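You operate a simulated robot arm through the tools that you are given. There is no shell and no other tool.

You are at the controls of a simulated robot arm. One attempt, no reset.

## Task
Stir the peanuts, then put one ladle of them on the tofu.
Fine: use the yellow ladle, lay it back on the orange plate, shut the lid again, spill nothing.
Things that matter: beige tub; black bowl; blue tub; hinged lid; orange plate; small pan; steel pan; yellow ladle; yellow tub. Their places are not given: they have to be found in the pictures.

Only the result counts: the job must be done as asked and must still hold three seconds after the hand-in. Knocking over, shifting, dropping, spilling or breaking anything else fails it. A push-on lid holds only when it is set on centred and level and pressed home; a screw cap is set on level and turned clockwise until tight.

## Robot
A 6-joint arm with a three-finger gripper, fixed in place. Base frame: the origin is at the foot of the arm, x ahead of it, y to its left, z up; the work surface is at about z = 850. Units: mm, rad, N and s.
Its first joint turns from -2.897 to 2.897 rad. Payload 4.89 kg.
The TCP is the grasp point between the finger pads, 30 mm short of the fingertips. In the tool frame z runs along the fingers and y along their closing line. Largest opening 164 mm; the body of the gripper starts 125 mm behind the TCP.
Orientation is told as [roll, pitch, yaw] about the base's x, y, z axes, in that order, counted from this pose: with the fingers straight down and closing along the base's y, the tool's x points along the base's -x, its y along +y and its z along -z.

## Interface
- The arm moves only by the tool apply_moves. Its argument "steps" is a list of rows, each an object of numbers (a shift or turn left out is 0, a gripper value left out holds the last): "claw": the closure, from 0 (fully open) to 1 (shut); "x", "y", "z": the shift along the tool's x, y, z in mm; "wx", "wy", "wz": the turn, a rotation vector about the tool's x, y, z in rad. In form: [{"claw": .., "x": .., "y": .., "z": .., "wx": .., "wy": .., "wz": ..}, ...]. A call has 1 to 20 rows; each row shifts and turns the commanded pose from where the row before left it, along the tool's axes as they then stand. Rows are played at 5 a second. More than 50 mm and 0.15 rad between two rows, or a gripper value outside its range, and nothing of the call is played. Where a pose cannot be reached the arm comes as near as it can. A force on the tool above 90 N (or 10 N above the force at the start of the call, whichever is more), or a blocked arm, ends the call early, and 0.2 s more pass. Each finger travels about 108 mm/s and halts on what it meets, pressing with about 21 N; the grip force reading is that of the motor and also rises with nothing between the fingers. The clock runs only during rows and for 0.2 s after the last one: add rows that do not move to give the fingers time. The reply holds the time, the measured pose of the TCP, the force on the tool along the base axes, the opening and the grip force, in the units named above and with some noise, with the torque about the TCP (base axes, N m) and any sound that the robot's microphone picked up.
- Cameras (640 x 400 px; columns grow to the right, rows downward): "scene" is fixed at [49.9, 650.3, 1649.2]; the picture's right is [-0.41, -0.91, 0.00], its down [-0.65, 0.29, -0.70] and it looks along [0.64, -0.29, -0.71] (base axes); focal length 337 px, centre (320, 200). "wrist" rides on the gripper at [76, -2, -152] in the tool frame; the picture's right is [0.02, 1.00, 0.00], its down [-0.88, 0.02, -0.47] and it looks along [-0.47, 0.01, 0.88] (tool axes); focal length 247 px, centre (320, 200).
- capture(camera): a new picture of that camera. The clock stands still meanwhile.
- raise_lower(by): slides the trunk up (or, below 0, down) by that many mm; the arm rides with it, the base frame stays. It gives what a move gives, with no picture.
- measure_at(camera, pixels): for up to 12 pixels [column, row] of the newest picture of that camera ("zoom" is the newest enlarged one), the place [x, y, z] in the base frame of the surface seen there, good to about 3 mm. The clock stands still meanwhile.
- enlarge(camera, box): a new picture of the part [left, top, right, bottom] of that camera's present view, enlarged. The clock stands still meanwhile.
- finish_job(): hands the job in; it is judged then, once.

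Leave the gripper open and the arm clear of the work at the hand-in unless told otherwise.

The tools are called after "Emit:" by a JSON object that holds its "fn" and its "kwargs". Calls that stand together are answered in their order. apply_moves: Moves the arm, as the interface text tells. Its arguments: {"type":"object","properties":{"steps":{"type":"array"}},"required":["steps"]} The other tools are called the same way: raise_lower (by) slides the trunk up or down; capture (camera) takes a picture; measure_at (camera, pixels) gives the place of the surface under pixels of a picture; enlarge (camera, box) takes an enlarged picture of a part of a camera's view; finish_job () hands the job in.

At the start:

```text
t: 0.0
position: [506.1, 210.6, 1224.9]
orientation: [0.0, 0.0, -0.002]
force: [0.4, -0.2, 0.4]
ft_torque: [-0.03, 0.0, -0.01]
gripper_width: 164.0
grasp_force: 0.0
trunk travel left (down, up): [-175.0, 215.0]
```

scene: 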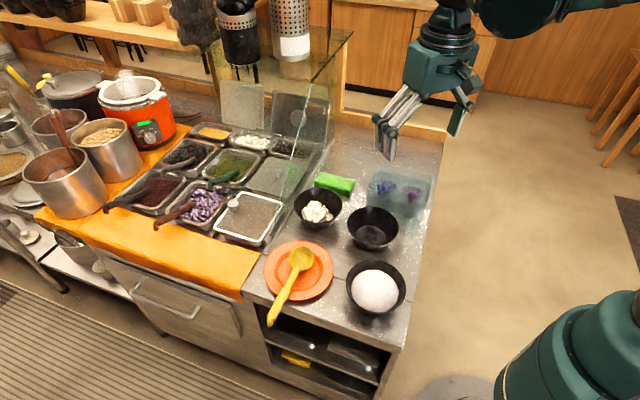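
wrist: 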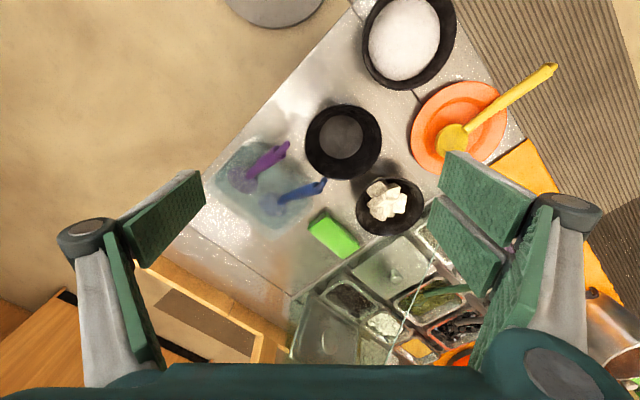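

I see the counter with a salad bar of pans, an orange plate with the yellow ladle (about 300,265), and a bowl with white cubes (318,210), which is probably the tofu. I'll enlarge the relevant parts to find the peanuts and the hinged lid.

Emit:
{"fn": "enlarge", "kwargs": {"camera": "scene", "box": [100, 100, 340, 250]}}

Emit:
{"fn": "enlarge", "kwargs": {"camera": "scene", "box": [230, 160, 440, 330]}}

Emit:
{"fn": "enlarge", "kwargs": {"camera": "scene", "box": [0, 60, 200, 220]}}

```text
2.67 times, centred on (220, 175) of scene
```

zoom: 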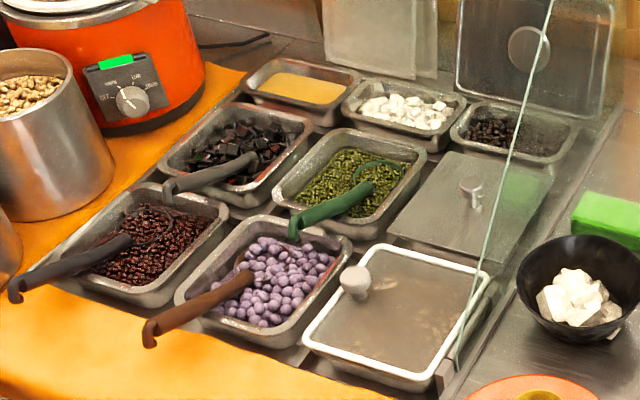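

```text
2.35 times, centred on (335, 245) of scene
```

zoom: 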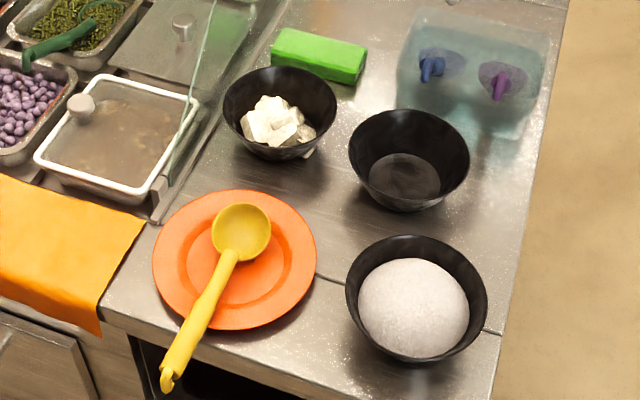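

```text
2.50 times, centred on (100, 140) of scene
```

zoom: 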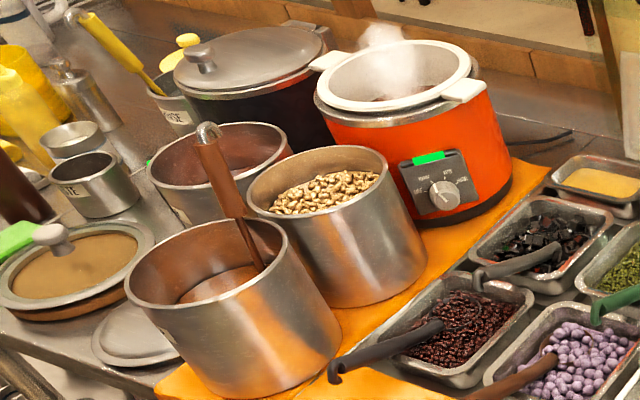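

The peanuts may be under the clear white-rimmed lid (about 250,217), or in the steel pot at (105,135). I'll enlarge further and measure these places before moving.

Emit:
{"fn": "enlarge", "kwargs": {"camera": "scene", "box": [200, 180, 300, 250]}}

Emit:
{"fn": "measure_at", "kwargs": {"camera": "scene", "pixels": [[235, 201], [250, 218], [232, 193], [283, 205], [262, 241], [213, 228], [300, 257], [274, 316], [318, 211], [372, 230], [375, 290], [100, 134]]}}

Emit:
{"fn": "enlarge", "kwargs": {"camera": "scene", "box": [190, 110, 350, 210]}}

Emit:
{"fn": "enlarge", "kwargs": {"camera": "wrist", "box": [280, 200, 520, 370]}}

```text
5.71 times, centred on (250, 215) of scene
```

zoom: 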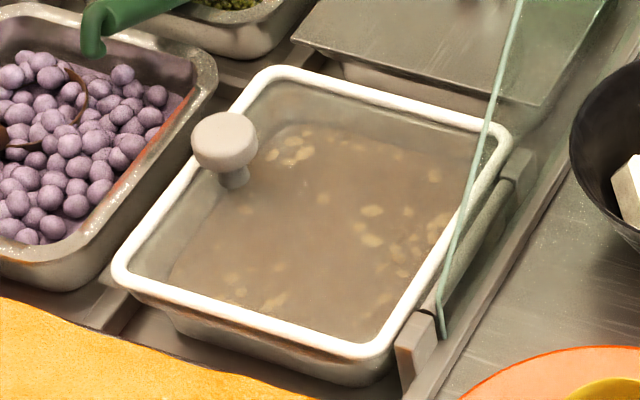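

```text
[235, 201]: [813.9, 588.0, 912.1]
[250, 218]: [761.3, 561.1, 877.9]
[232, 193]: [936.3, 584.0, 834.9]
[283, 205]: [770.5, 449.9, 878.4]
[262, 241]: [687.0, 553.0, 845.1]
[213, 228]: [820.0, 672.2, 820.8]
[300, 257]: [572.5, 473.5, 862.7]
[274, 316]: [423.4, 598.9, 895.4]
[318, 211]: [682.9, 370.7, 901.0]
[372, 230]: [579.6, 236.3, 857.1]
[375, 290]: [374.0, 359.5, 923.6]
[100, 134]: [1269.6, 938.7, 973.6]
```

```text
4.00 times, centred on (270, 160) of scene
```

zoom: 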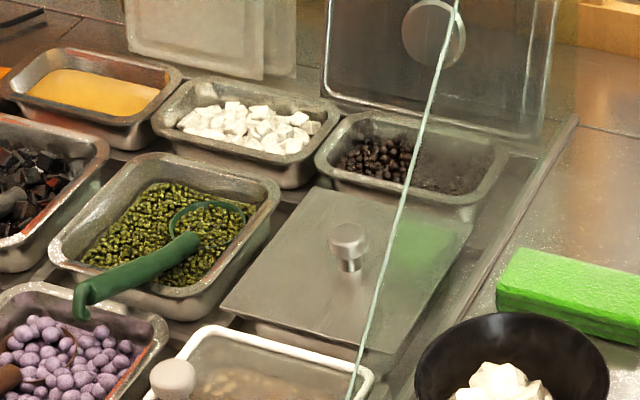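

```text
2.35 times, centred on (400, 285) of wrist
```

zoom: 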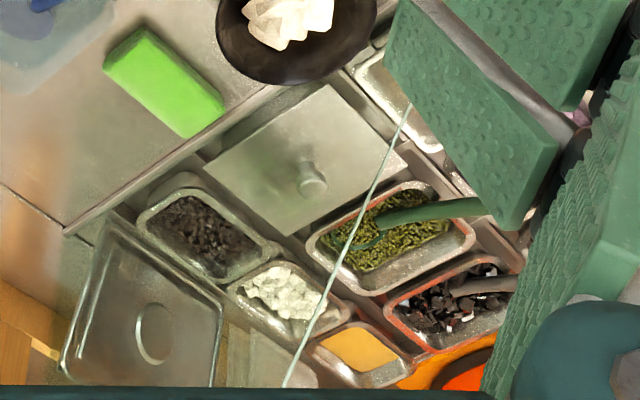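

The white-rimmed pan seems to hold peanuts in broth under a clear lid with a knob at (235,201). A glass guard with a greenish edge runs from about (352,30) to (278,240). I'll measure the glass edge, the pan rim and the hinge.

Emit:
{"fn": "enlarge", "kwargs": {"camera": "scene", "box": [190, 10, 370, 250]}}

Emit:
{"fn": "measure_at", "kwargs": {"camera": "scene", "pixels": [[278, 238], [285, 207], [291, 180], [300, 150], [310, 130], [320, 110], [330, 90], [340, 60], [350, 33], [300, 60], [250, 60], [215, 70]]}}

Emit:
{"fn": "measure_at", "kwargs": {"camera": "scene", "pixels": [[247, 193], [270, 198], [286, 204], [281, 215], [270, 233], [264, 242], [245, 238], [222, 228], [235, 212], [292, 208], [283, 226], [274, 240]]}}

```text
1.67 times, centred on (280, 130) of scene
```

zoom: 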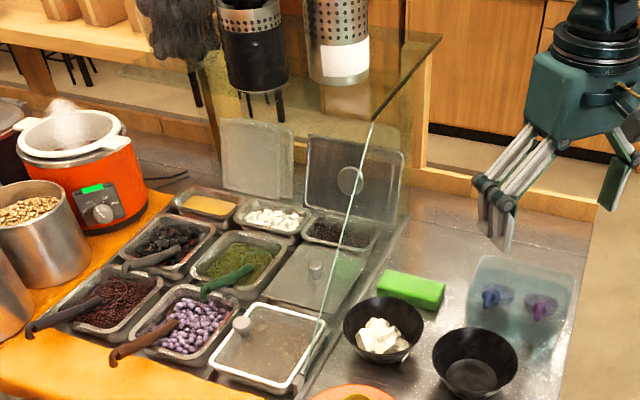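

```text
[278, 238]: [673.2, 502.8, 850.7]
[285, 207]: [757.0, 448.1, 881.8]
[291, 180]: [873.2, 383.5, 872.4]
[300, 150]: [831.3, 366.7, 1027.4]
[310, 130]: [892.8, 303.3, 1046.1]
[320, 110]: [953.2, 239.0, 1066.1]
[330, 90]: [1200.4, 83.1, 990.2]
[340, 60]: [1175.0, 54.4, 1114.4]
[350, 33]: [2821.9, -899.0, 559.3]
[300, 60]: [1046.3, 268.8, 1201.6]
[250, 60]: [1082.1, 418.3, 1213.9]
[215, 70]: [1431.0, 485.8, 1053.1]
```

```text
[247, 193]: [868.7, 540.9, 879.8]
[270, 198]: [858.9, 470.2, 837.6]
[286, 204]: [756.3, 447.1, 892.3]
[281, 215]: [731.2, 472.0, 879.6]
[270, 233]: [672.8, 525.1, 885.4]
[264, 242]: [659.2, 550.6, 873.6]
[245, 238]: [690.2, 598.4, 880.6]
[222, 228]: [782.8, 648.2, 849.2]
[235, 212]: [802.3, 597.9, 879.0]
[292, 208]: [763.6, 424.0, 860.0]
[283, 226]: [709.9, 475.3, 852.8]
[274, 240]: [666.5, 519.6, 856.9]
```

The glass pane stands on the robot side of the pan, and its front edge runs from about [673,503,851] up to about [889,300,1205]. The lid knob is at [814,588,912]. I'll move the wrist high and towards the pan for a better view of the hinge, the ladle and the peanuts.

Emit:
{"fn": "apply_moves", "kwargs": {"steps": [{"y": 45, "x": -10}, {"y": 45, "x": -10}, {"y": 45, "x": -10}, {"y": 45, "x": -10}, {"y": 45, "x": -10}, {"claw": 0}]}}

Emit:
{"fn": "capture", "kwargs": {"camera": "wrist"}}

Emit:
{"fn": "capture", "kwargs": {"camera": "scene"}}

```text
t: 1.4
position: [559.8, 439.5, 1222.7]
orientation: [-0.001, 0.0, 0.0]
force: [0.8, 0.5, -0.5]
ft_torque: [-0.08, 0.1, -0.03]
gripper_width: 164.1
grasp_force: 0.0
trunk travel left (down, up): [-175.0, 215.0]
```

```text
taken
```

wrist: 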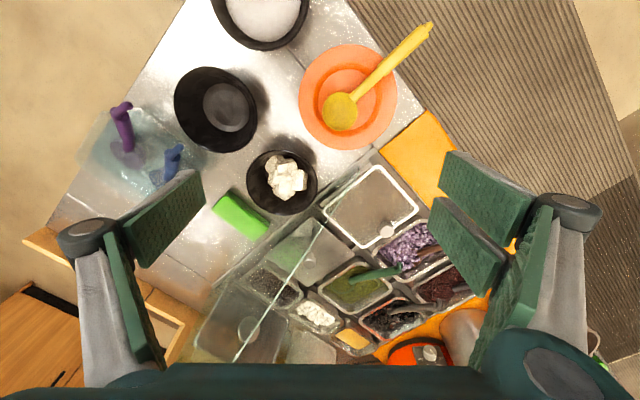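

```text
taken
```

scene: 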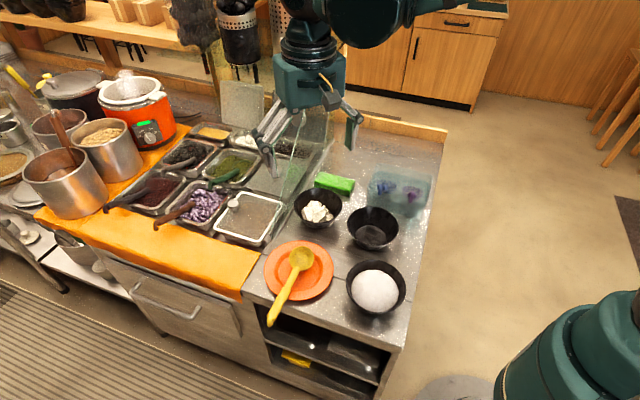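

The wrist view now shows the pan at about (370,205), the plate and the tofu bowl. I'll enlarge the pan and the plate and measure them.

Emit:
{"fn": "enlarge", "kwargs": {"camera": "wrist", "box": [300, 140, 440, 270]}}

Emit:
{"fn": "enlarge", "kwargs": {"camera": "wrist", "box": [280, 10, 450, 160]}}

Emit:
{"fn": "measure_at", "kwargs": {"camera": "wrist", "pixels": [[379, 165], [420, 206], [366, 247], [323, 206], [387, 231], [370, 205], [355, 182], [340, 220], [345, 190], [400, 226], [318, 226], [376, 152]]}}

Emit:
{"fn": "measure_at", "kwargs": {"camera": "wrist", "pixels": [[340, 112], [355, 94], [370, 80], [385, 67], [400, 52], [415, 38], [425, 29], [432, 25], [300, 97], [396, 100], [347, 48], [345, 145]]}}

Emit:
{"fn": "measure_at", "kwargs": {"camera": "wrist", "pixels": [[285, 178], [250, 180], [315, 180], [283, 152], [283, 213], [275, 165], [295, 190], [270, 195], [238, 215], [330, 215], [320, 230], [290, 280]]}}

```text
3.08 times, centred on (370, 205) of wrist
```

zoom: 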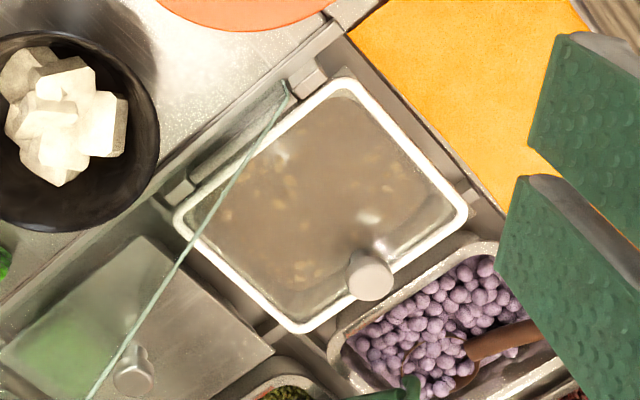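

```text
2.67 times, centred on (365, 85) of wrist
```

zoom: 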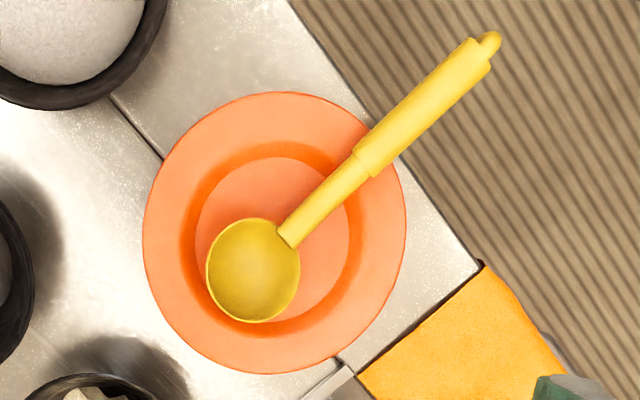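

```text
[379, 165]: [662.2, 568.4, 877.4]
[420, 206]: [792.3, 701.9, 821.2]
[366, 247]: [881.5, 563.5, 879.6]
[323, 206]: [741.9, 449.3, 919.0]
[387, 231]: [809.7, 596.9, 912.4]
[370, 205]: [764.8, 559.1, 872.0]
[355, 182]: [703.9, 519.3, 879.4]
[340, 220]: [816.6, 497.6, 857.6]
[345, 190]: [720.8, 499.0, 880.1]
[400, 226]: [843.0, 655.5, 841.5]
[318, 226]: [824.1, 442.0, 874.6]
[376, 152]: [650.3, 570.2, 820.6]
```

```text
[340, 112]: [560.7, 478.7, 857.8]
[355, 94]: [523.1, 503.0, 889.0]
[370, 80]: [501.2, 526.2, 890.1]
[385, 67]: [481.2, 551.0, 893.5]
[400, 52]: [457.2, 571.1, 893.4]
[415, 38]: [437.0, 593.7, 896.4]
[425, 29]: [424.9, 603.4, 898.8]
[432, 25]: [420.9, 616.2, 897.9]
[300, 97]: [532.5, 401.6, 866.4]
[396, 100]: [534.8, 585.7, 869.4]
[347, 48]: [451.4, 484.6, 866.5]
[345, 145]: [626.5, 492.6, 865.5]
```

```text
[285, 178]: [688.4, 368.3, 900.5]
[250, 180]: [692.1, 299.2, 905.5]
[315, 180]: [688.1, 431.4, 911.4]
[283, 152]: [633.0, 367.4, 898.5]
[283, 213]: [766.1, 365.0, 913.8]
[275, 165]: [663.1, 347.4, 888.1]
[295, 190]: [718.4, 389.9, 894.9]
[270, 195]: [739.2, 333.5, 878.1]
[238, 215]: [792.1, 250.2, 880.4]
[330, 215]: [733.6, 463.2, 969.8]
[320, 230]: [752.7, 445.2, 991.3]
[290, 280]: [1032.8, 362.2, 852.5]
```

The glass pane lies in a vertical plane along the direction u=(0.70,-0.71). The lid hinges on its robot-side edge, and the knob is on the far edge at about [811,593,905]. I'll turn the tool so the fingers close along u, tilt the fingers 25° outward, and narrow the opening.

Emit:
{"fn": "apply_moves", "kwargs": {"steps": [{"wz": -0.1295, "claw": 0.5}, {"wz": -0.1295}, {"wz": -0.1295}, {"wz": -0.1295}, {"wz": -0.1295}, {"wz": -0.1295}, {"wy": -0.1454}, {"wy": -0.1454}, {"wy": -0.1454}, {"x": 0}]}}

Emit:
{"fn": "capture", "kwargs": {"camera": "wrist"}}

```text
t: 3.6
position: [554.8, 433.6, 1225.4]
orientation: [-0.001, -0.439, 0.776]
force: [-1.5, 0.4, 0.6]
ft_torque: [0.07, -0.09, -0.01]
gripper_width: 82.1
grasp_force: 0.0
trunk travel left (down, up): [-175.0, 215.0]
```

```text
taken
```

wrist: 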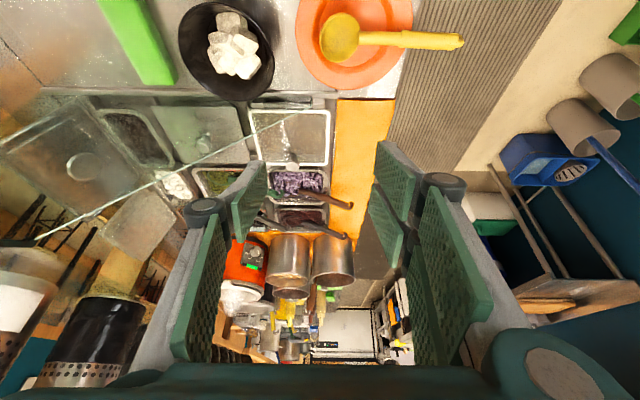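

The orientation is right. I'll measure the knob near (292,166) and the pan corners again from this view.

Emit:
{"fn": "enlarge", "kwargs": {"camera": "wrist", "box": [230, 80, 350, 190]}}

Emit:
{"fn": "measure_at", "kwargs": {"camera": "wrist", "pixels": [[253, 112], [328, 112], [254, 162], [326, 162], [292, 166], [290, 106], [256, 103], [325, 103], [290, 130], [250, 120], [335, 130], [280, 122]]}}

```text
3.64 times, centred on (290, 135) of wrist
```

zoom: 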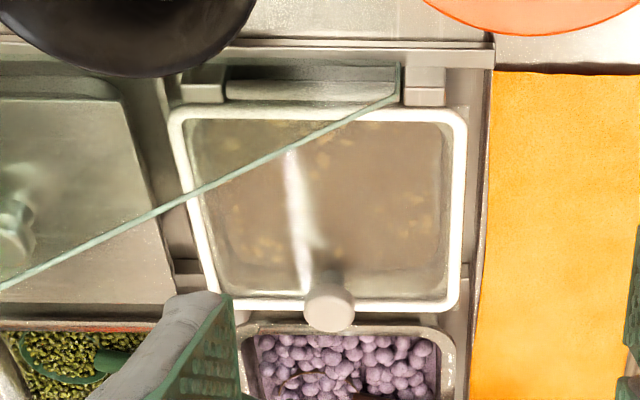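

```text
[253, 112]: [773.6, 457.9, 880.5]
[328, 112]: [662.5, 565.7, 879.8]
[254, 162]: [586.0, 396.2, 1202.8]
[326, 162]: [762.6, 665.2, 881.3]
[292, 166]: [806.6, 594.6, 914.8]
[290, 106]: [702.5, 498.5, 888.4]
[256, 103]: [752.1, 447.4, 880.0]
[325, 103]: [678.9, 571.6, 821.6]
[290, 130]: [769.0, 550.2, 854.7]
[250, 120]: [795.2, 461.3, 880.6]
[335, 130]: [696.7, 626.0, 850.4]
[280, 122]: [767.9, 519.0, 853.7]
```

The knob head is at about u=142, v=994, z=905, with the lid rim at z=880 and the peanuts at about z=854. I'll move to a point 120 mm back from the knob along the tilted tool axis.

Emit:
{"fn": "apply_moves", "kwargs": {"steps": [{"x": -18.7, "y": -9, "z": 40}, {"x": -18.7, "y": -9, "z": 40}, {"x": -18.7, "y": -9, "z": 40}, {"x": -18.7, "y": -9, "z": 40}, {"x": -18.7, "y": -9, "z": 40}, {"x": -18.7, "y": -9, "z": 40}, {"x": -18.7, "y": -9, "z": 40}, {"x": 0}]}}

Emit:
{"fn": "capture", "kwargs": {"camera": "wrist"}}

Emit:
{"fn": "capture", "kwargs": {"camera": "scene"}}

```text
t: 5.4
position: [771.4, 555.3, 1025.6]
orientation: [0.002, -0.437, 0.777]
force: [0.1, 0.3, -0.8]
ft_torque: [-0.03, 0.01, 0.03]
gripper_width: 81.8
grasp_force: 0.0
trunk travel left (down, up): [-175.0, 215.0]
```

```text
taken
```

wrist: 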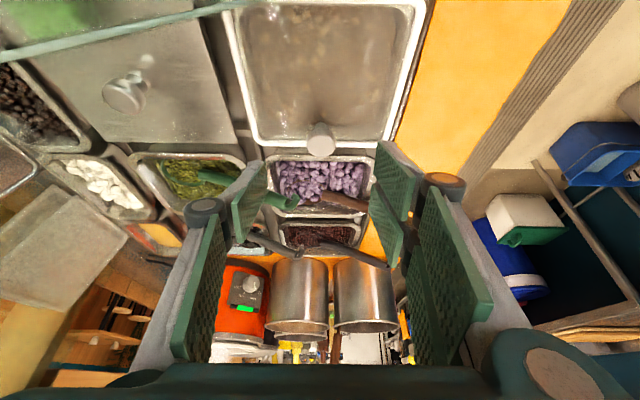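

```text
taken
```

scene: 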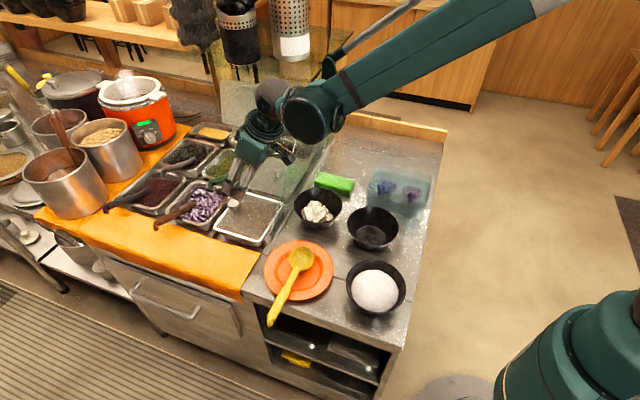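

The knob is centred at (320,140) in the wrist view and lies between the fingers. I'll measure it again from here.

Emit:
{"fn": "enlarge", "kwargs": {"camera": "wrist", "box": [270, 100, 370, 170]}}

Emit:
{"fn": "measure_at", "kwargs": {"camera": "wrist", "pixels": [[320, 140], [320, 128], [310, 140], [331, 140], [320, 150], [320, 156], [290, 145], [360, 141], [255, 138], [395, 138]]}}

```text
5.71 times, centred on (320, 135) of wrist
```

zoom: 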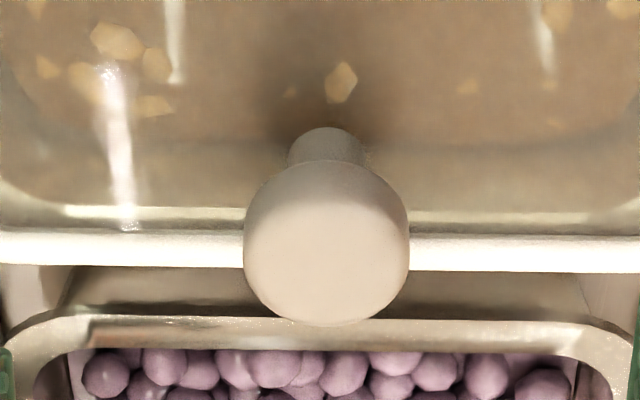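

```text
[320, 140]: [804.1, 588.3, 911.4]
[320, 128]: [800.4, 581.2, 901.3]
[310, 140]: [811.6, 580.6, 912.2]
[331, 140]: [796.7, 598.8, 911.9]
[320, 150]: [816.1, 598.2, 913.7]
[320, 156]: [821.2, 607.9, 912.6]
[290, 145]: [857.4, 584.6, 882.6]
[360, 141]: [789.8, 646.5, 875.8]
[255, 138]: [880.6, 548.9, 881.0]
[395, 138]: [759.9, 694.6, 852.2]
```

The knob head centre is at about u=142, v=994, with its top at z=912. Before going down I'll check how close the brown ladle handle behind it (about 345,200) comes to the fingers.

Emit:
{"fn": "measure_at", "kwargs": {"camera": "wrist", "pixels": [[345, 199], [362, 205], [325, 193], [275, 200], [290, 195], [320, 165], [370, 165], [270, 165]]}}

```text
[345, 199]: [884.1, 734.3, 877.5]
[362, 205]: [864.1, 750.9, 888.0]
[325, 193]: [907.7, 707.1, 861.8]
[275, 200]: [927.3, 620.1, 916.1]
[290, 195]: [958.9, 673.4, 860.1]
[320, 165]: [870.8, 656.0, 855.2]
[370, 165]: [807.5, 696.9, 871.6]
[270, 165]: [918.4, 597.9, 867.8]
```

There's plenty of clearance, with the handle at v of about 1140. I'll advance 115 mm along the tool axis so the fingertips straddle the knob.

Emit:
{"fn": "apply_moves", "kwargs": {"steps": [{"z": 30}, {"z": 30}, {"z": 25}, {"z": 15}, {"z": 8}, {"z": 7}, {"x": 0}]}}

Emit:
{"fn": "capture", "kwargs": {"camera": "wrist"}}

```text
t: 7.0
position: [805.2, 590.6, 922.3]
orientation: [0.0, -0.438, 0.776]
force: [0.5, 0.1, 0.6]
ft_torque: [-0.01, -0.02, -0.01]
gripper_width: 82.0
grasp_force: 0.0
trunk travel left (down, up): [-175.0, 215.0]
```

```text
taken
```

wrist: 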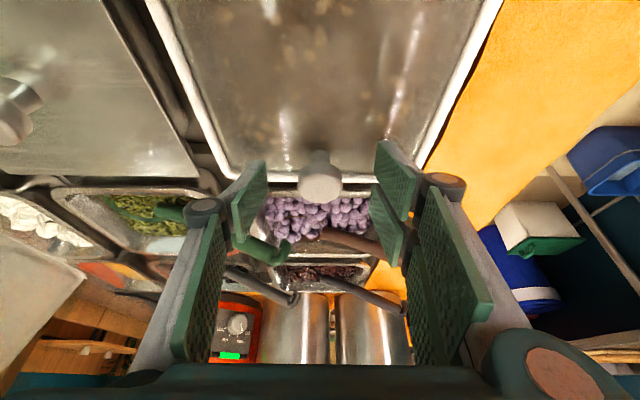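

The fingertips straddle the knob, which shows at (320,175). I'll close on it.

Emit:
{"fn": "apply_moves", "kwargs": {"steps": [{"claw": 0.7}, {"claw": 0.85}, {"claw": 1}, {"x": 0}, {"x": 0}]}}

Emit:
{"fn": "capture", "kwargs": {"camera": "wrist"}}

```text
t: 8.2
position: [805.2, 590.0, 922.0]
orientation: [0.001, -0.435, 0.777]
force: [0.9, -2.2, -1.2]
ft_torque: [-0.01, -0.04, 0.02]
gripper_width: 32.5
grasp_force: 44.5
trunk travel left (down, up): [-175.0, 215.0]
```

```text
taken
```

wrist: 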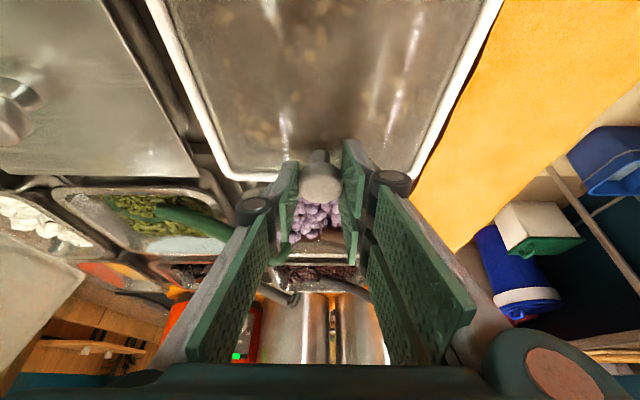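

The knob is gripped at 32.5 mm. I'll swing it up along an arc around the hinge (about v=856, z=881), tilting the tool as I go. I'll do the first 20° and check the forces.

Emit:
{"fn": "apply_moves", "kwargs": {"steps": [{"x": -1.5, "z": -12, "wy": -0.0388}, {"x": -1.5, "z": -12, "wy": -0.0388}, {"x": -0.25, "z": -12.15, "wy": -0.0388}, {"x": -0.25, "z": -12.15, "wy": -0.0388}, {"x": 0}]}}

Emit:
{"fn": "capture", "kwargs": {"camera": "scene"}}

Emit:
{"fn": "capture", "kwargs": {"camera": "wrist"}}

```text
t: 9.4
position: [791.8, 576.9, 967.4]
orientation: [-0.001, -0.591, 0.777]
force: [20.3, -2.6, 7.4]
ft_torque: [-0.11, -0.32, -0.22]
gripper_width: 32.4
grasp_force: 44.8
trunk travel left (down, up): [-175.0, 215.0]
```

```text
taken
```

scene: 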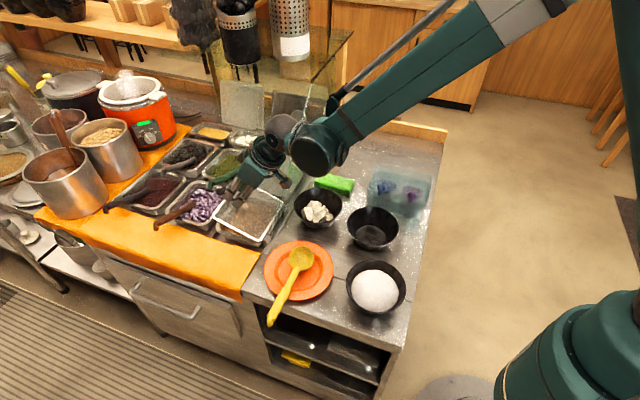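

```text
taken
```

wrist: 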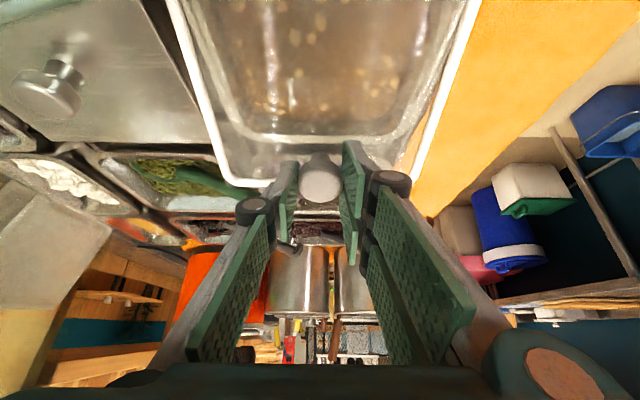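

The lid is opening. The reaction of about 20 N says the knob wants to go slightly farther out and towards +u, so I'll correct the arc (hinge axis nearer z=888) and carry on.

Emit:
{"fn": "apply_moves", "kwargs": {"steps": [{"x": -0.75, "y": -0.7, "z": -11.6, "wy": -0.0388}, {"x": -0.75, "y": -0.8, "z": -11.6, "wy": -0.0388}, {"x": 0}]}}

```text
t: 10.2
position: [781.4, 565.7, 985.2]
orientation: [0.0, -0.666, 0.777]
force: [-7.1, -28.6, -20.2]
ft_torque: [-0.93, 0.55, -0.32]
gripper_width: 32.5
grasp_force: 45.2
trunk travel left (down, up): [-175.0, 215.0]
```

The reaction is now purely radial and inward (about 32 N), so the true radius is about 137.5 mm about v=857.5, z=886. I'll continue with the refined arc.

Emit:
{"fn": "apply_moves", "kwargs": {"steps": [{"x": 2.45, "y": -0.5, "z": -11.75, "wy": -0.0388}, {"x": 2.45, "y": -0.5, "z": -11.75, "wy": -0.0388}, {"x": 0}]}}

```text
t: 11.0
position: [768.9, 555.2, 1003.6]
orientation: [-0.001, -0.747, 0.779]
force: [2.7, 5.7, 1.8]
ft_torque: [0.46, -0.34, 0.2]
gripper_width: 32.5
grasp_force: 44.6
trunk travel left (down, up): [-175.0, 215.0]
```

Forces are near zero now. I'll go on to about 60°, then check.

Emit:
{"fn": "apply_moves", "kwargs": {"steps": [{"x": 2.8, "z": -11.75, "wy": -0.0388}, {"x": 2.8, "z": -11.75, "wy": -0.0388}, {"x": 3.9, "z": -11.55, "wy": -0.0388}, {"x": 3.9, "z": -11.55, "wy": -0.0388}, {"x": 0}]}}

Emit:
{"fn": "capture", "kwargs": {"camera": "scene"}}

```text
t: 12.2
position: [736.7, 521.5, 1023.0]
orientation: [0.002, -0.902, 0.776]
force: [-5.9, 16.7, 14.7]
ft_torque: [0.74, -0.12, 0.34]
gripper_width: 32.5
grasp_force: 44.8
trunk travel left (down, up): [-175.0, 215.0]
```

```text
taken
```

scene: 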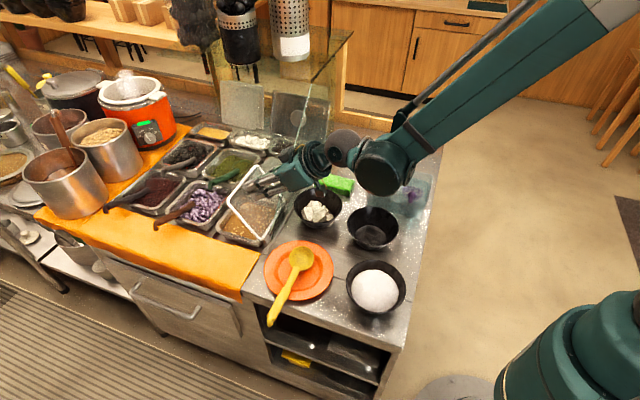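

It's at 60° with a slight outward pull. I'll correct by about 0.7 mm and go to 80°.

Emit:
{"fn": "apply_moves", "kwargs": {"steps": [{"x": 4.65, "y": 0.5, "z": -11.2, "wy": -0.0388}, {"x": 4.65, "y": 0.5, "z": -11.2, "wy": -0.0388}, {"x": 6.1, "z": -10.7, "wy": -0.0388}, {"x": 6.1, "z": -10.7, "wy": -0.0388}, {"x": 0}]}}

Emit:
{"fn": "capture", "kwargs": {"camera": "scene"}}

Emit:
{"fn": "enlarge", "kwargs": {"camera": "scene", "box": [210, 120, 350, 250]}}

Emit:
{"fn": "capture", "kwargs": {"camera": "wrist"}}

```text
t: 13.4
position: [703.9, 488.9, 1030.5]
orientation: [-0.003, -1.055, 0.778]
force: [-10.6, 17.0, 4.6]
ft_torque: [0.74, -0.39, 0.43]
gripper_width: 32.6
grasp_force: 44.7
trunk travel left (down, up): [-175.0, 215.0]
```

```text
taken
```

scene: 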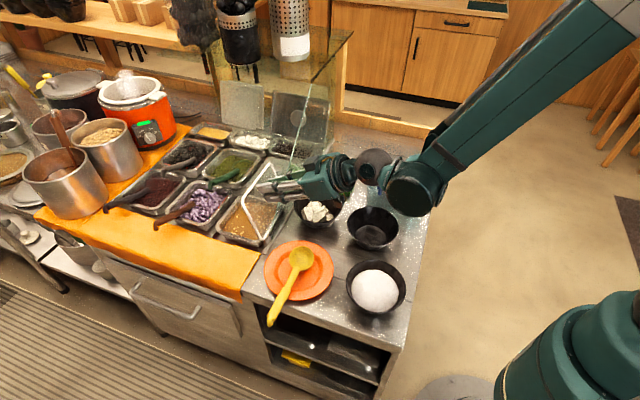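

```text
3.08 times, centred on (280, 185) of scene
```

zoom: 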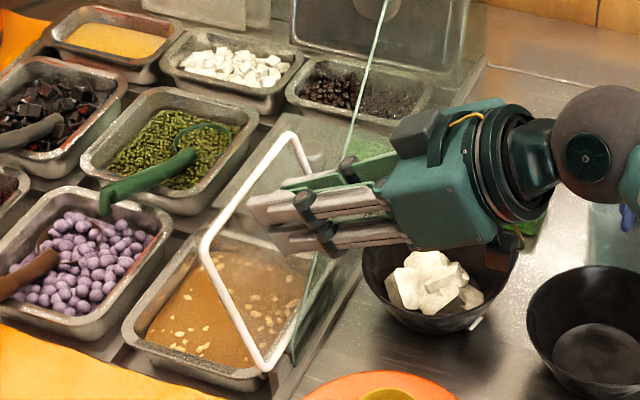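

```text
taken
```

wrist: 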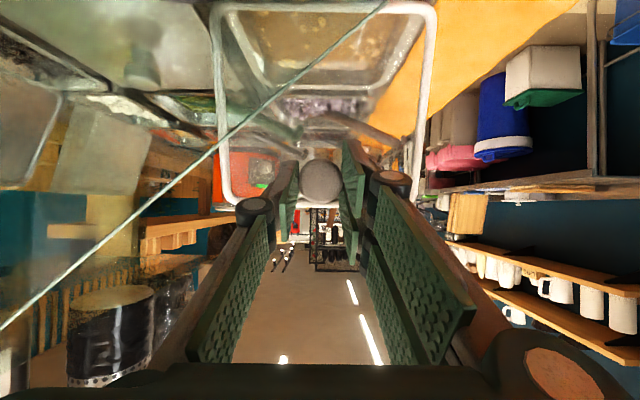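

At 80° the lid frame is nearly upright and the peanuts are visible. I'll continue to about 90°, easing the sideways force.

Emit:
{"fn": "apply_moves", "kwargs": {"steps": [{"x": 7.0, "y": 0.5, "z": -10.1, "wy": -0.0388}, {"x": 7.0, "y": 0.5, "z": -10.1, "wy": -0.0388}, {"x": 0}]}}

Emit:
{"fn": "enlarge", "kwargs": {"camera": "scene", "box": [210, 120, 350, 250]}}

```text
t: 14.2
position: [686.7, 473.6, 1029.2]
orientation: [-0.001, -1.134, 0.776]
force: [14.4, -3.1, -0.6]
ft_torque: [0.77, -1.0, -0.44]
gripper_width: 32.3
grasp_force: 45.1
trunk travel left (down, up): [-175.0, 215.0]
```

```text
3.08 times, centred on (280, 185) of scene
```

zoom: 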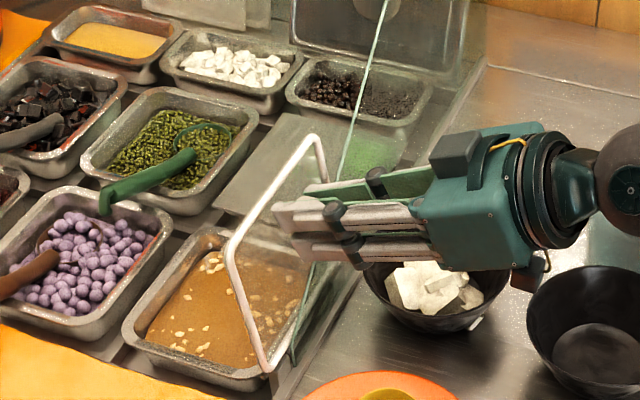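

It's at 90°. I'll ease it further in small steps to find its rest position past upright.

Emit:
{"fn": "apply_moves", "kwargs": {"steps": [{"x": 4.0, "z": -4.8, "wy": -0.0194}, {"x": 4.0, "z": -4.8, "wy": -0.0194}, {"x": 0}]}}

```text
t: 15.0
position: [680.2, 463.5, 1026.8]
orientation: [0.001, -1.174, 0.775]
force: [38.7, 9.2, 24.6]
ft_torque: [0.59, -0.99, -0.43]
gripper_width: 32.5
grasp_force: 44.9
trunk travel left (down, up): [-175.0, 215.0]
```

There's resistance of about 35 N at roughly 94°, so that's the stop, or the lid touching the glass. I'll back off half that step and open the fingers gently to see whether the lid stays up.

Emit:
{"fn": "apply_moves", "kwargs": {"steps": [{"x": -3.0, "z": 2.6, "wy": 0.0194}, {"x": 0}, {"claw": 0.78}, {"x": 0}, {"x": 0}]}}

Emit:
{"fn": "enlarge", "kwargs": {"camera": "scene", "box": [210, 120, 350, 250]}}

Emit:
{"fn": "capture", "kwargs": {"camera": "wrist"}}

```text
t: 16.2
position: [679.5, 465.9, 1026.8]
orientation: [0.0, -1.152, 0.777]
force: [-0.8, 0.8, 0.5]
ft_torque: [0.0, 0.02, 0.0]
gripper_width: 36.1
grasp_force: 0.0
trunk travel left (down, up): [-175.0, 215.0]
```

```text
3.08 times, centred on (280, 185) of scene
```

zoom: 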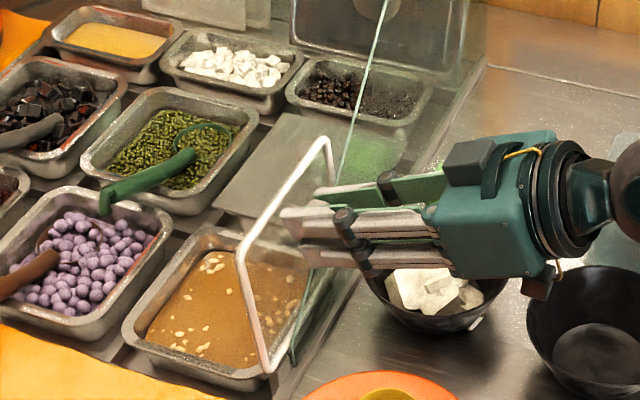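

```text
taken
```

wrist: 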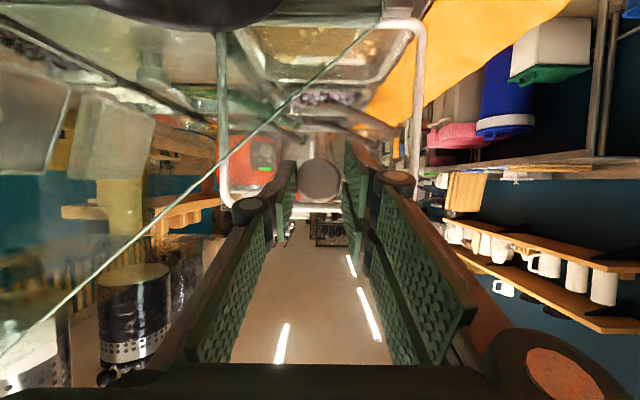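

The lid stays up by itself and the force is zero. I'll open the fingers, withdraw along the tool axis and rise.

Emit:
{"fn": "apply_moves", "kwargs": {"steps": [{"claw": 0.5}, {"z": -15}, {"z": -30}, {"z": -40}, {"z": -40}, {"wy": 0.144, "x": -20, "z": -20}, {"wy": 0.144, "x": -20, "z": -20}, {"wy": 0.144, "z": -30}, {"wy": 0.144, "z": -30}, {"wy": 0.144}, {"wy": 0.144}, {"wy": 0.144}, {"wy": 0.144}, {"x": 0}]}}

Emit:
{"fn": "capture", "kwargs": {"camera": "scene"}}

```text
t: 19.2
position: [556.2, 345.2, 1173.5]
orientation: [-0.002, 0.002, 0.776]
force: [1.1, 0.9, -0.9]
ft_torque: [-0.08, 0.14, 0.02]
gripper_width: 82.2
grasp_force: 0.0
trunk travel left (down, up): [-175.0, 215.0]
```

```text
taken
```

scene: 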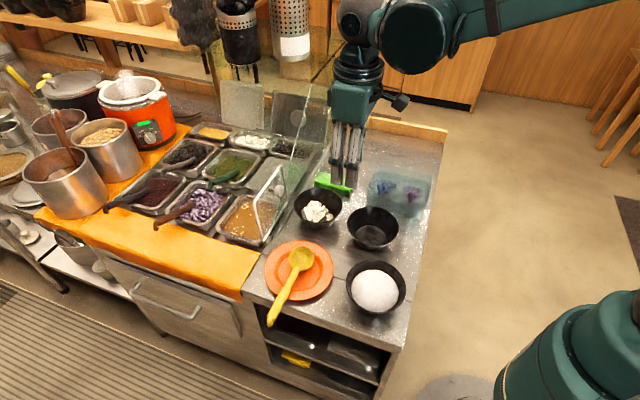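

The lid remains open. Next I'll rotate the tool to close across the ladle handle and move above it at about [457,571].

Emit:
{"fn": "apply_moves", "kwargs": {"steps": [{"wz": 0.1428, "claw": 0.55}, {"wz": 0.1428}, {"wz": 0.1428}, {"wz": 0.1428}, {"wz": 0.1428}, {"wz": 0.1428}, {"wz": 0.1428}, {"wz": 0.1428}, {"wz": 0.1428}, {"wz": 0.1428}, {"wz": 0.1428}, {"x": 0}]}}

Emit:
{"fn": "apply_moves", "kwargs": {"steps": [{"x": 38.5, "y": 14.7, "z": 22}, {"x": 38.5, "y": 14.7, "z": 22}, {"x": 38.5, "y": 14.7, "z": 22}, {"x": 38.5, "y": 14.7, "z": 22}, {"x": 38.5, "y": 14.7, "z": 22}, {"x": 38.5, "y": 14.7, "z": 22}, {"x": 0}]}}

Emit:
{"fn": "capture", "kwargs": {"camera": "wrist"}}

Emit:
{"fn": "capture", "kwargs": {"camera": "scene"}}

```text
t: 21.8
position: [556.3, 345.3, 1174.2]
orientation: [0.002, 0.001, -0.794]
force: [0.2, 0.4, -0.4]
ft_torque: [0.0, 0.0, 0.03]
gripper_width: 74.0
grasp_force: 0.1
trunk travel left (down, up): [-175.0, 215.0]
```

```text
t: 23.4
position: [457.8, 572.4, 1040.3]
orientation: [0.0, -0.002, -0.793]
force: [0.5, -0.1, -0.4]
ft_torque: [-0.05, 0.03, 0.01]
gripper_width: 73.9
grasp_force: 0.1
trunk travel left (down, up): [-175.0, 215.0]
```

```text
taken
```

wrist: 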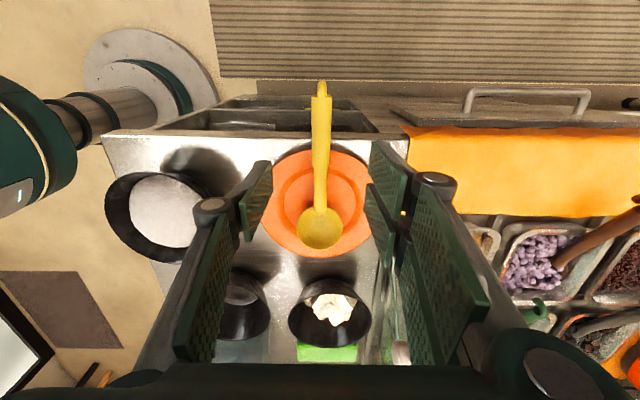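

```text
taken
```

scene: 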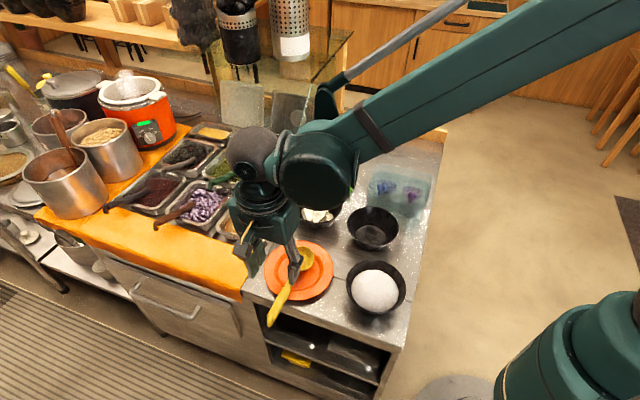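

The ladle lies along the tool's plane, with its handle at about (320,130) and bowl at (320,228). I'll enlarge it and measure its geometry.

Emit:
{"fn": "enlarge", "kwargs": {"camera": "wrist", "box": [250, 70, 390, 260]}}

Emit:
{"fn": "measure_at", "kwargs": {"camera": "wrist", "pixels": [[320, 88], [320, 100], [320, 120], [320, 140], [320, 155], [320, 170], [320, 185], [320, 200], [320, 215], [320, 230], [320, 244], [320, 248]]}}

Emit:
{"fn": "measure_at", "kwargs": {"camera": "wrist", "pixels": [[299, 228], [342, 228], [320, 253], [312, 130], [329, 130], [290, 150], [350, 150], [275, 200], [365, 200], [320, 262], [300, 180], [340, 180]]}}

```text
2.11 times, centred on (320, 165) of wrist
```

zoom: 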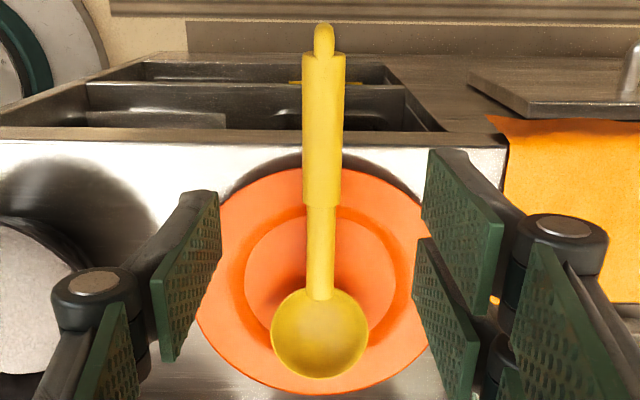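

```text
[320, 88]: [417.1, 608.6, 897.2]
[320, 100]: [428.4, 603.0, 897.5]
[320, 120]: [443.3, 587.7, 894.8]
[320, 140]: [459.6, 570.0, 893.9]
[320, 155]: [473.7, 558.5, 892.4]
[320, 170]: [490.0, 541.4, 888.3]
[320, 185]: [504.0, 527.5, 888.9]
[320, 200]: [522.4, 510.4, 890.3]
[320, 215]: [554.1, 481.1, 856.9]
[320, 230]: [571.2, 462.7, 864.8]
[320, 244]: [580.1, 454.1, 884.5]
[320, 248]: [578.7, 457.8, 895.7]
```

```text
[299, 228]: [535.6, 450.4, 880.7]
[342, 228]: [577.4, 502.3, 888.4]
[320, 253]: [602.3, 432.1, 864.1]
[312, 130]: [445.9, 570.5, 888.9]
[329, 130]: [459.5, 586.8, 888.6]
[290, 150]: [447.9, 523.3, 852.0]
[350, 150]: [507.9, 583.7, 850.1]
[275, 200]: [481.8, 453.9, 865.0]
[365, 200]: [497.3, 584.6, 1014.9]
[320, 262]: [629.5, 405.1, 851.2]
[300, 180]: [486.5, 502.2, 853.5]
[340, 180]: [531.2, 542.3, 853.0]
```

The ladle rim is nearly level and its handle lies almost in the rim's plane. The bowl is about 72 mm across and 33 mm deep, with its centre near u=42, v=730. Before choosing the scoop angle I'll look closely at the peanuts in the pan.

Emit:
{"fn": "enlarge", "kwargs": {"camera": "scene", "box": [205, 180, 295, 250]}}

Emit:
{"fn": "measure_at", "kwargs": {"camera": "zoom", "pixels": [[200, 310], [150, 290], [250, 330], [300, 300], [200, 250], [250, 220], [300, 240], [340, 210], [120, 310], [270, 370], [330, 330], [260, 270]]}}

```text
5.71 times, centred on (250, 215) of scene
```

zoom: 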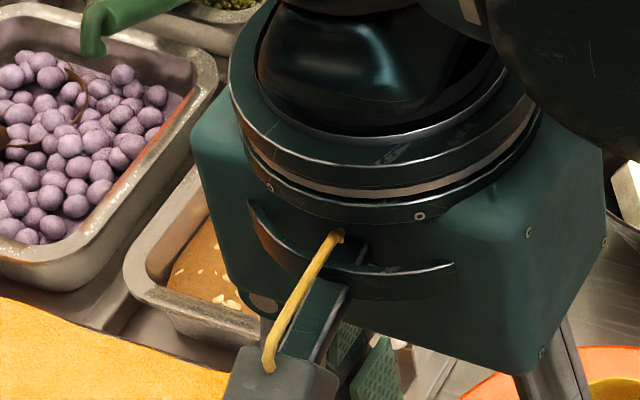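

```text
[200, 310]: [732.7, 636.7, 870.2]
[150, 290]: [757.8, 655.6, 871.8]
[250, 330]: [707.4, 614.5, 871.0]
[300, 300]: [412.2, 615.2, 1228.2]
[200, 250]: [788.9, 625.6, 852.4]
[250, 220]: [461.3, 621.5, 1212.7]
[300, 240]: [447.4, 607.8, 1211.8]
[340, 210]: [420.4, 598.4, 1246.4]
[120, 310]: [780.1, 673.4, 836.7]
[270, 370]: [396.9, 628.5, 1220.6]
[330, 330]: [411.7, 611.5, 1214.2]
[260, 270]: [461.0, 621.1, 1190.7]
```

The soup surface is at z≈853 and the open pan's rim is at z≈872. I'll grip the thick handle part at about u=-92. First I'll tilt the fingers 30° towards the ladle bowl, so that the tool ends up vertical when the ladle is dipped. Then I'll move to a standoff 60 mm back.

Emit:
{"fn": "apply_moves", "kwargs": {"steps": [{"wz": -0.025}, {"wy": -0.131}, {"wy": -0.131}, {"wy": -0.131}, {"wy": -0.1306}, {"x": 27.5, "z": 21}, {"x": 27.5, "z": 21}, {"x": 27.4, "z": 21.1}, {"x": 0}]}}

Emit:
{"fn": "capture", "kwargs": {"camera": "wrist"}}

Emit:
{"fn": "capture", "kwargs": {"camera": "scene"}}

```text
t: 25.4
position: [432.4, 601.5, 944.9]
orientation: [0.002, -0.523, -0.768]
force: [0.8, -0.9, 0.1]
ft_torque: [-0.04, 0.03, -0.07]
gripper_width: 73.7
grasp_force: 0.1
trunk travel left (down, up): [-175.0, 215.0]
```

```text
taken
```

wrist: 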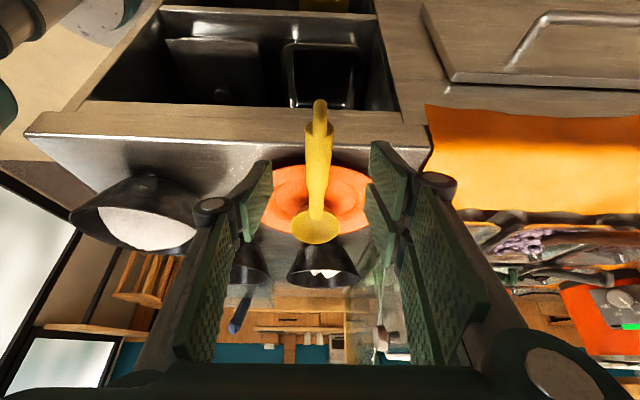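

```text
taken
```

scene: 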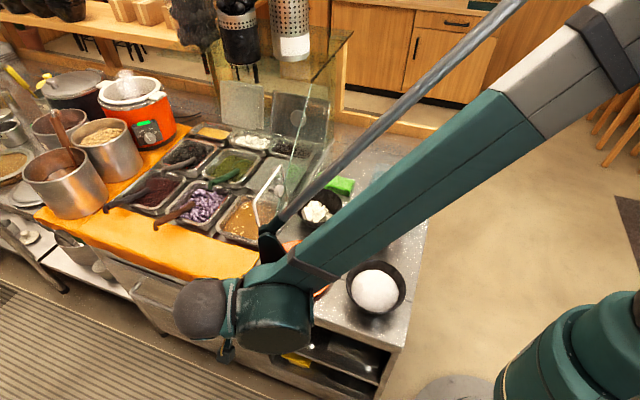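

The arm now passes over the ice bowl, so I'll check the forearm's height there before going lower.

Emit:
{"fn": "measure_at", "kwargs": {"camera": "scene", "pixels": [[420, 200], [370, 230], [330, 270], [300, 270], [275, 320], [200, 310], [470, 170], [310, 200], [350, 180], [285, 270]]}}

Emit:
{"fn": "measure_at", "kwargs": {"camera": "wrist", "pixels": [[320, 105], [320, 120], [317, 150], [317, 170], [317, 190], [317, 205], [317, 215], [317, 240], [306, 150], [330, 150], [290, 165], [345, 165]]}}

```text
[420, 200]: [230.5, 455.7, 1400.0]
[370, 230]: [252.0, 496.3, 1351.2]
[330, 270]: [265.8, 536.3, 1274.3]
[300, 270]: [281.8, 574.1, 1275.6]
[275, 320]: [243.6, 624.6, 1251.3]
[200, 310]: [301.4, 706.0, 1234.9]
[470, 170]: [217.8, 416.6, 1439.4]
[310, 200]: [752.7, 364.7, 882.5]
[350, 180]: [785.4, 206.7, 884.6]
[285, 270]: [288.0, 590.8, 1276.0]
```

```text
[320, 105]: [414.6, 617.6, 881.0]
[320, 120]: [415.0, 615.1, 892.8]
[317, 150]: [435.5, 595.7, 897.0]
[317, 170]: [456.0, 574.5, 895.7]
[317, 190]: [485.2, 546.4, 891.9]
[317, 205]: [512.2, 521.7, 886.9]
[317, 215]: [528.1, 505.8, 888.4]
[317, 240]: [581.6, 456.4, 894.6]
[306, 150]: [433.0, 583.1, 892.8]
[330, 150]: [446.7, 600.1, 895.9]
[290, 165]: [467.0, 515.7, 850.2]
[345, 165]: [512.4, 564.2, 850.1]
```

The forearm is well clear, at z>1270. The handle top is at z≈895 and lies on the line. I'll advance 60 mm along the tool axis.

Emit:
{"fn": "apply_moves", "kwargs": {"steps": [{"y": -1.5, "z": 20}, {"z": 20}, {"z": 10}, {"z": 10}, {"x": 0}]}}

Emit:
{"fn": "capture", "kwargs": {"camera": "wrist"}}

```text
t: 26.6
position: [449.3, 577.4, 894.3]
orientation: [0.001, -0.524, -0.77]
force: [0.0, -0.1, -0.5]
ft_torque: [-0.04, 0.01, 0.02]
gripper_width: 73.7
grasp_force: 0.1
trunk travel left (down, up): [-175.0, 215.0]
```

```text
taken
```

wrist: 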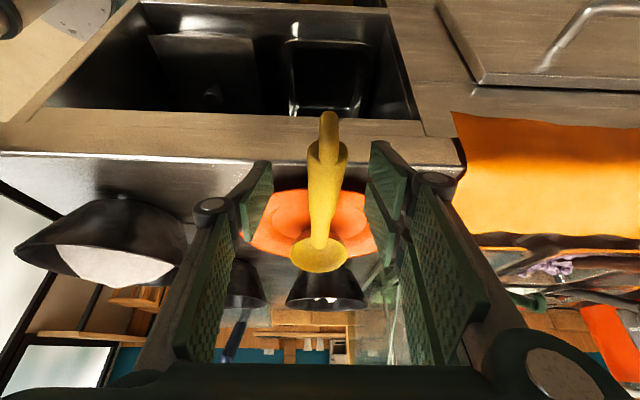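

The handle sits between the fingers, slightly right of centre at col 326. I'll shift 2.5 mm to centre it and close slowly.

Emit:
{"fn": "apply_moves", "kwargs": {"steps": [{"y": 2.5}, {"claw": 0.7}, {"claw": 0.8}, {"claw": 0.86}, {"claw": 0.92}, {"claw": 1}, {"x": 0}, {"x": 0}]}}

Emit:
{"fn": "capture", "kwargs": {"camera": "wrist"}}

```text
t: 28.4
position: [452.7, 578.9, 893.8]
orientation: [0.001, -0.523, -0.77]
force: [0.0, -0.6, -0.3]
ft_torque: [-0.03, -0.02, 0.0]
gripper_width: 23.1
grasp_force: 21.1
trunk travel left (down, up): [-175.0, 215.0]
```

```text
taken
```

wrist: 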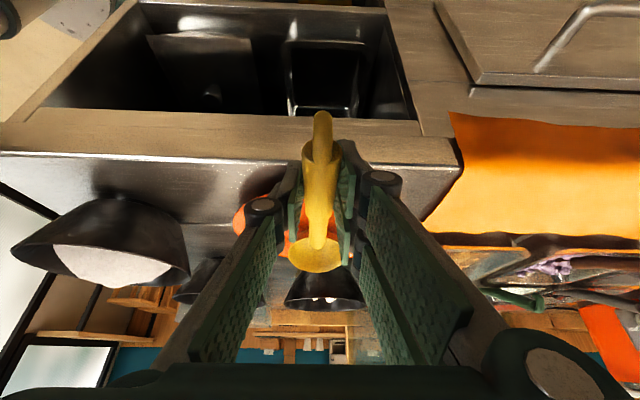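

The handle is gripped at 23.1 mm. I'll lift 40 mm straight up and check that the ladle holds without drooping.

Emit:
{"fn": "apply_moves", "kwargs": {"steps": [{"x": -2.5, "z": -4.3}, {"x": -5, "z": -8.7}, {"x": -5, "z": -8.7}, {"x": -7.5, "z": -13}, {"x": 0}]}}

Emit:
{"fn": "capture", "kwargs": {"camera": "wrist"}}

Emit:
{"fn": "measure_at", "kwargs": {"camera": "wrist", "pixels": [[322, 118], [320, 150], [319, 170], [318, 190], [318, 205], [318, 215], [317, 235], [317, 250], [317, 262], [317, 268], [292, 255], [342, 255]]}}

```text
t: 29.6
position: [451.7, 579.4, 933.4]
orientation: [0.002, -0.523, -0.77]
force: [0.0, 0.2, -1.2]
ft_torque: [0.04, 0.05, -0.01]
gripper_width: 23.2
grasp_force: 20.5
trunk travel left (down, up): [-175.0, 215.0]
```

```text
taken
```

wrist: 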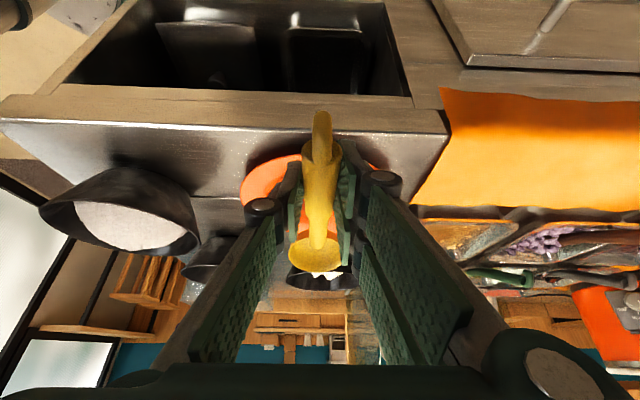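

```text
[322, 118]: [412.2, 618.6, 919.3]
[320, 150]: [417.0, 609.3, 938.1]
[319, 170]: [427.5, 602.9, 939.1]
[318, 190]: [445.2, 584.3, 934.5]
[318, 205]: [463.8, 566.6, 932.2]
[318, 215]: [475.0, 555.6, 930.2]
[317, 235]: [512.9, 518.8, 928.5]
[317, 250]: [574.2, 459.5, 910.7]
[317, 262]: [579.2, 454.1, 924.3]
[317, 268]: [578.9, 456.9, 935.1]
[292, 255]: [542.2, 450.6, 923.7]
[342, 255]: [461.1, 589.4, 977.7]
```

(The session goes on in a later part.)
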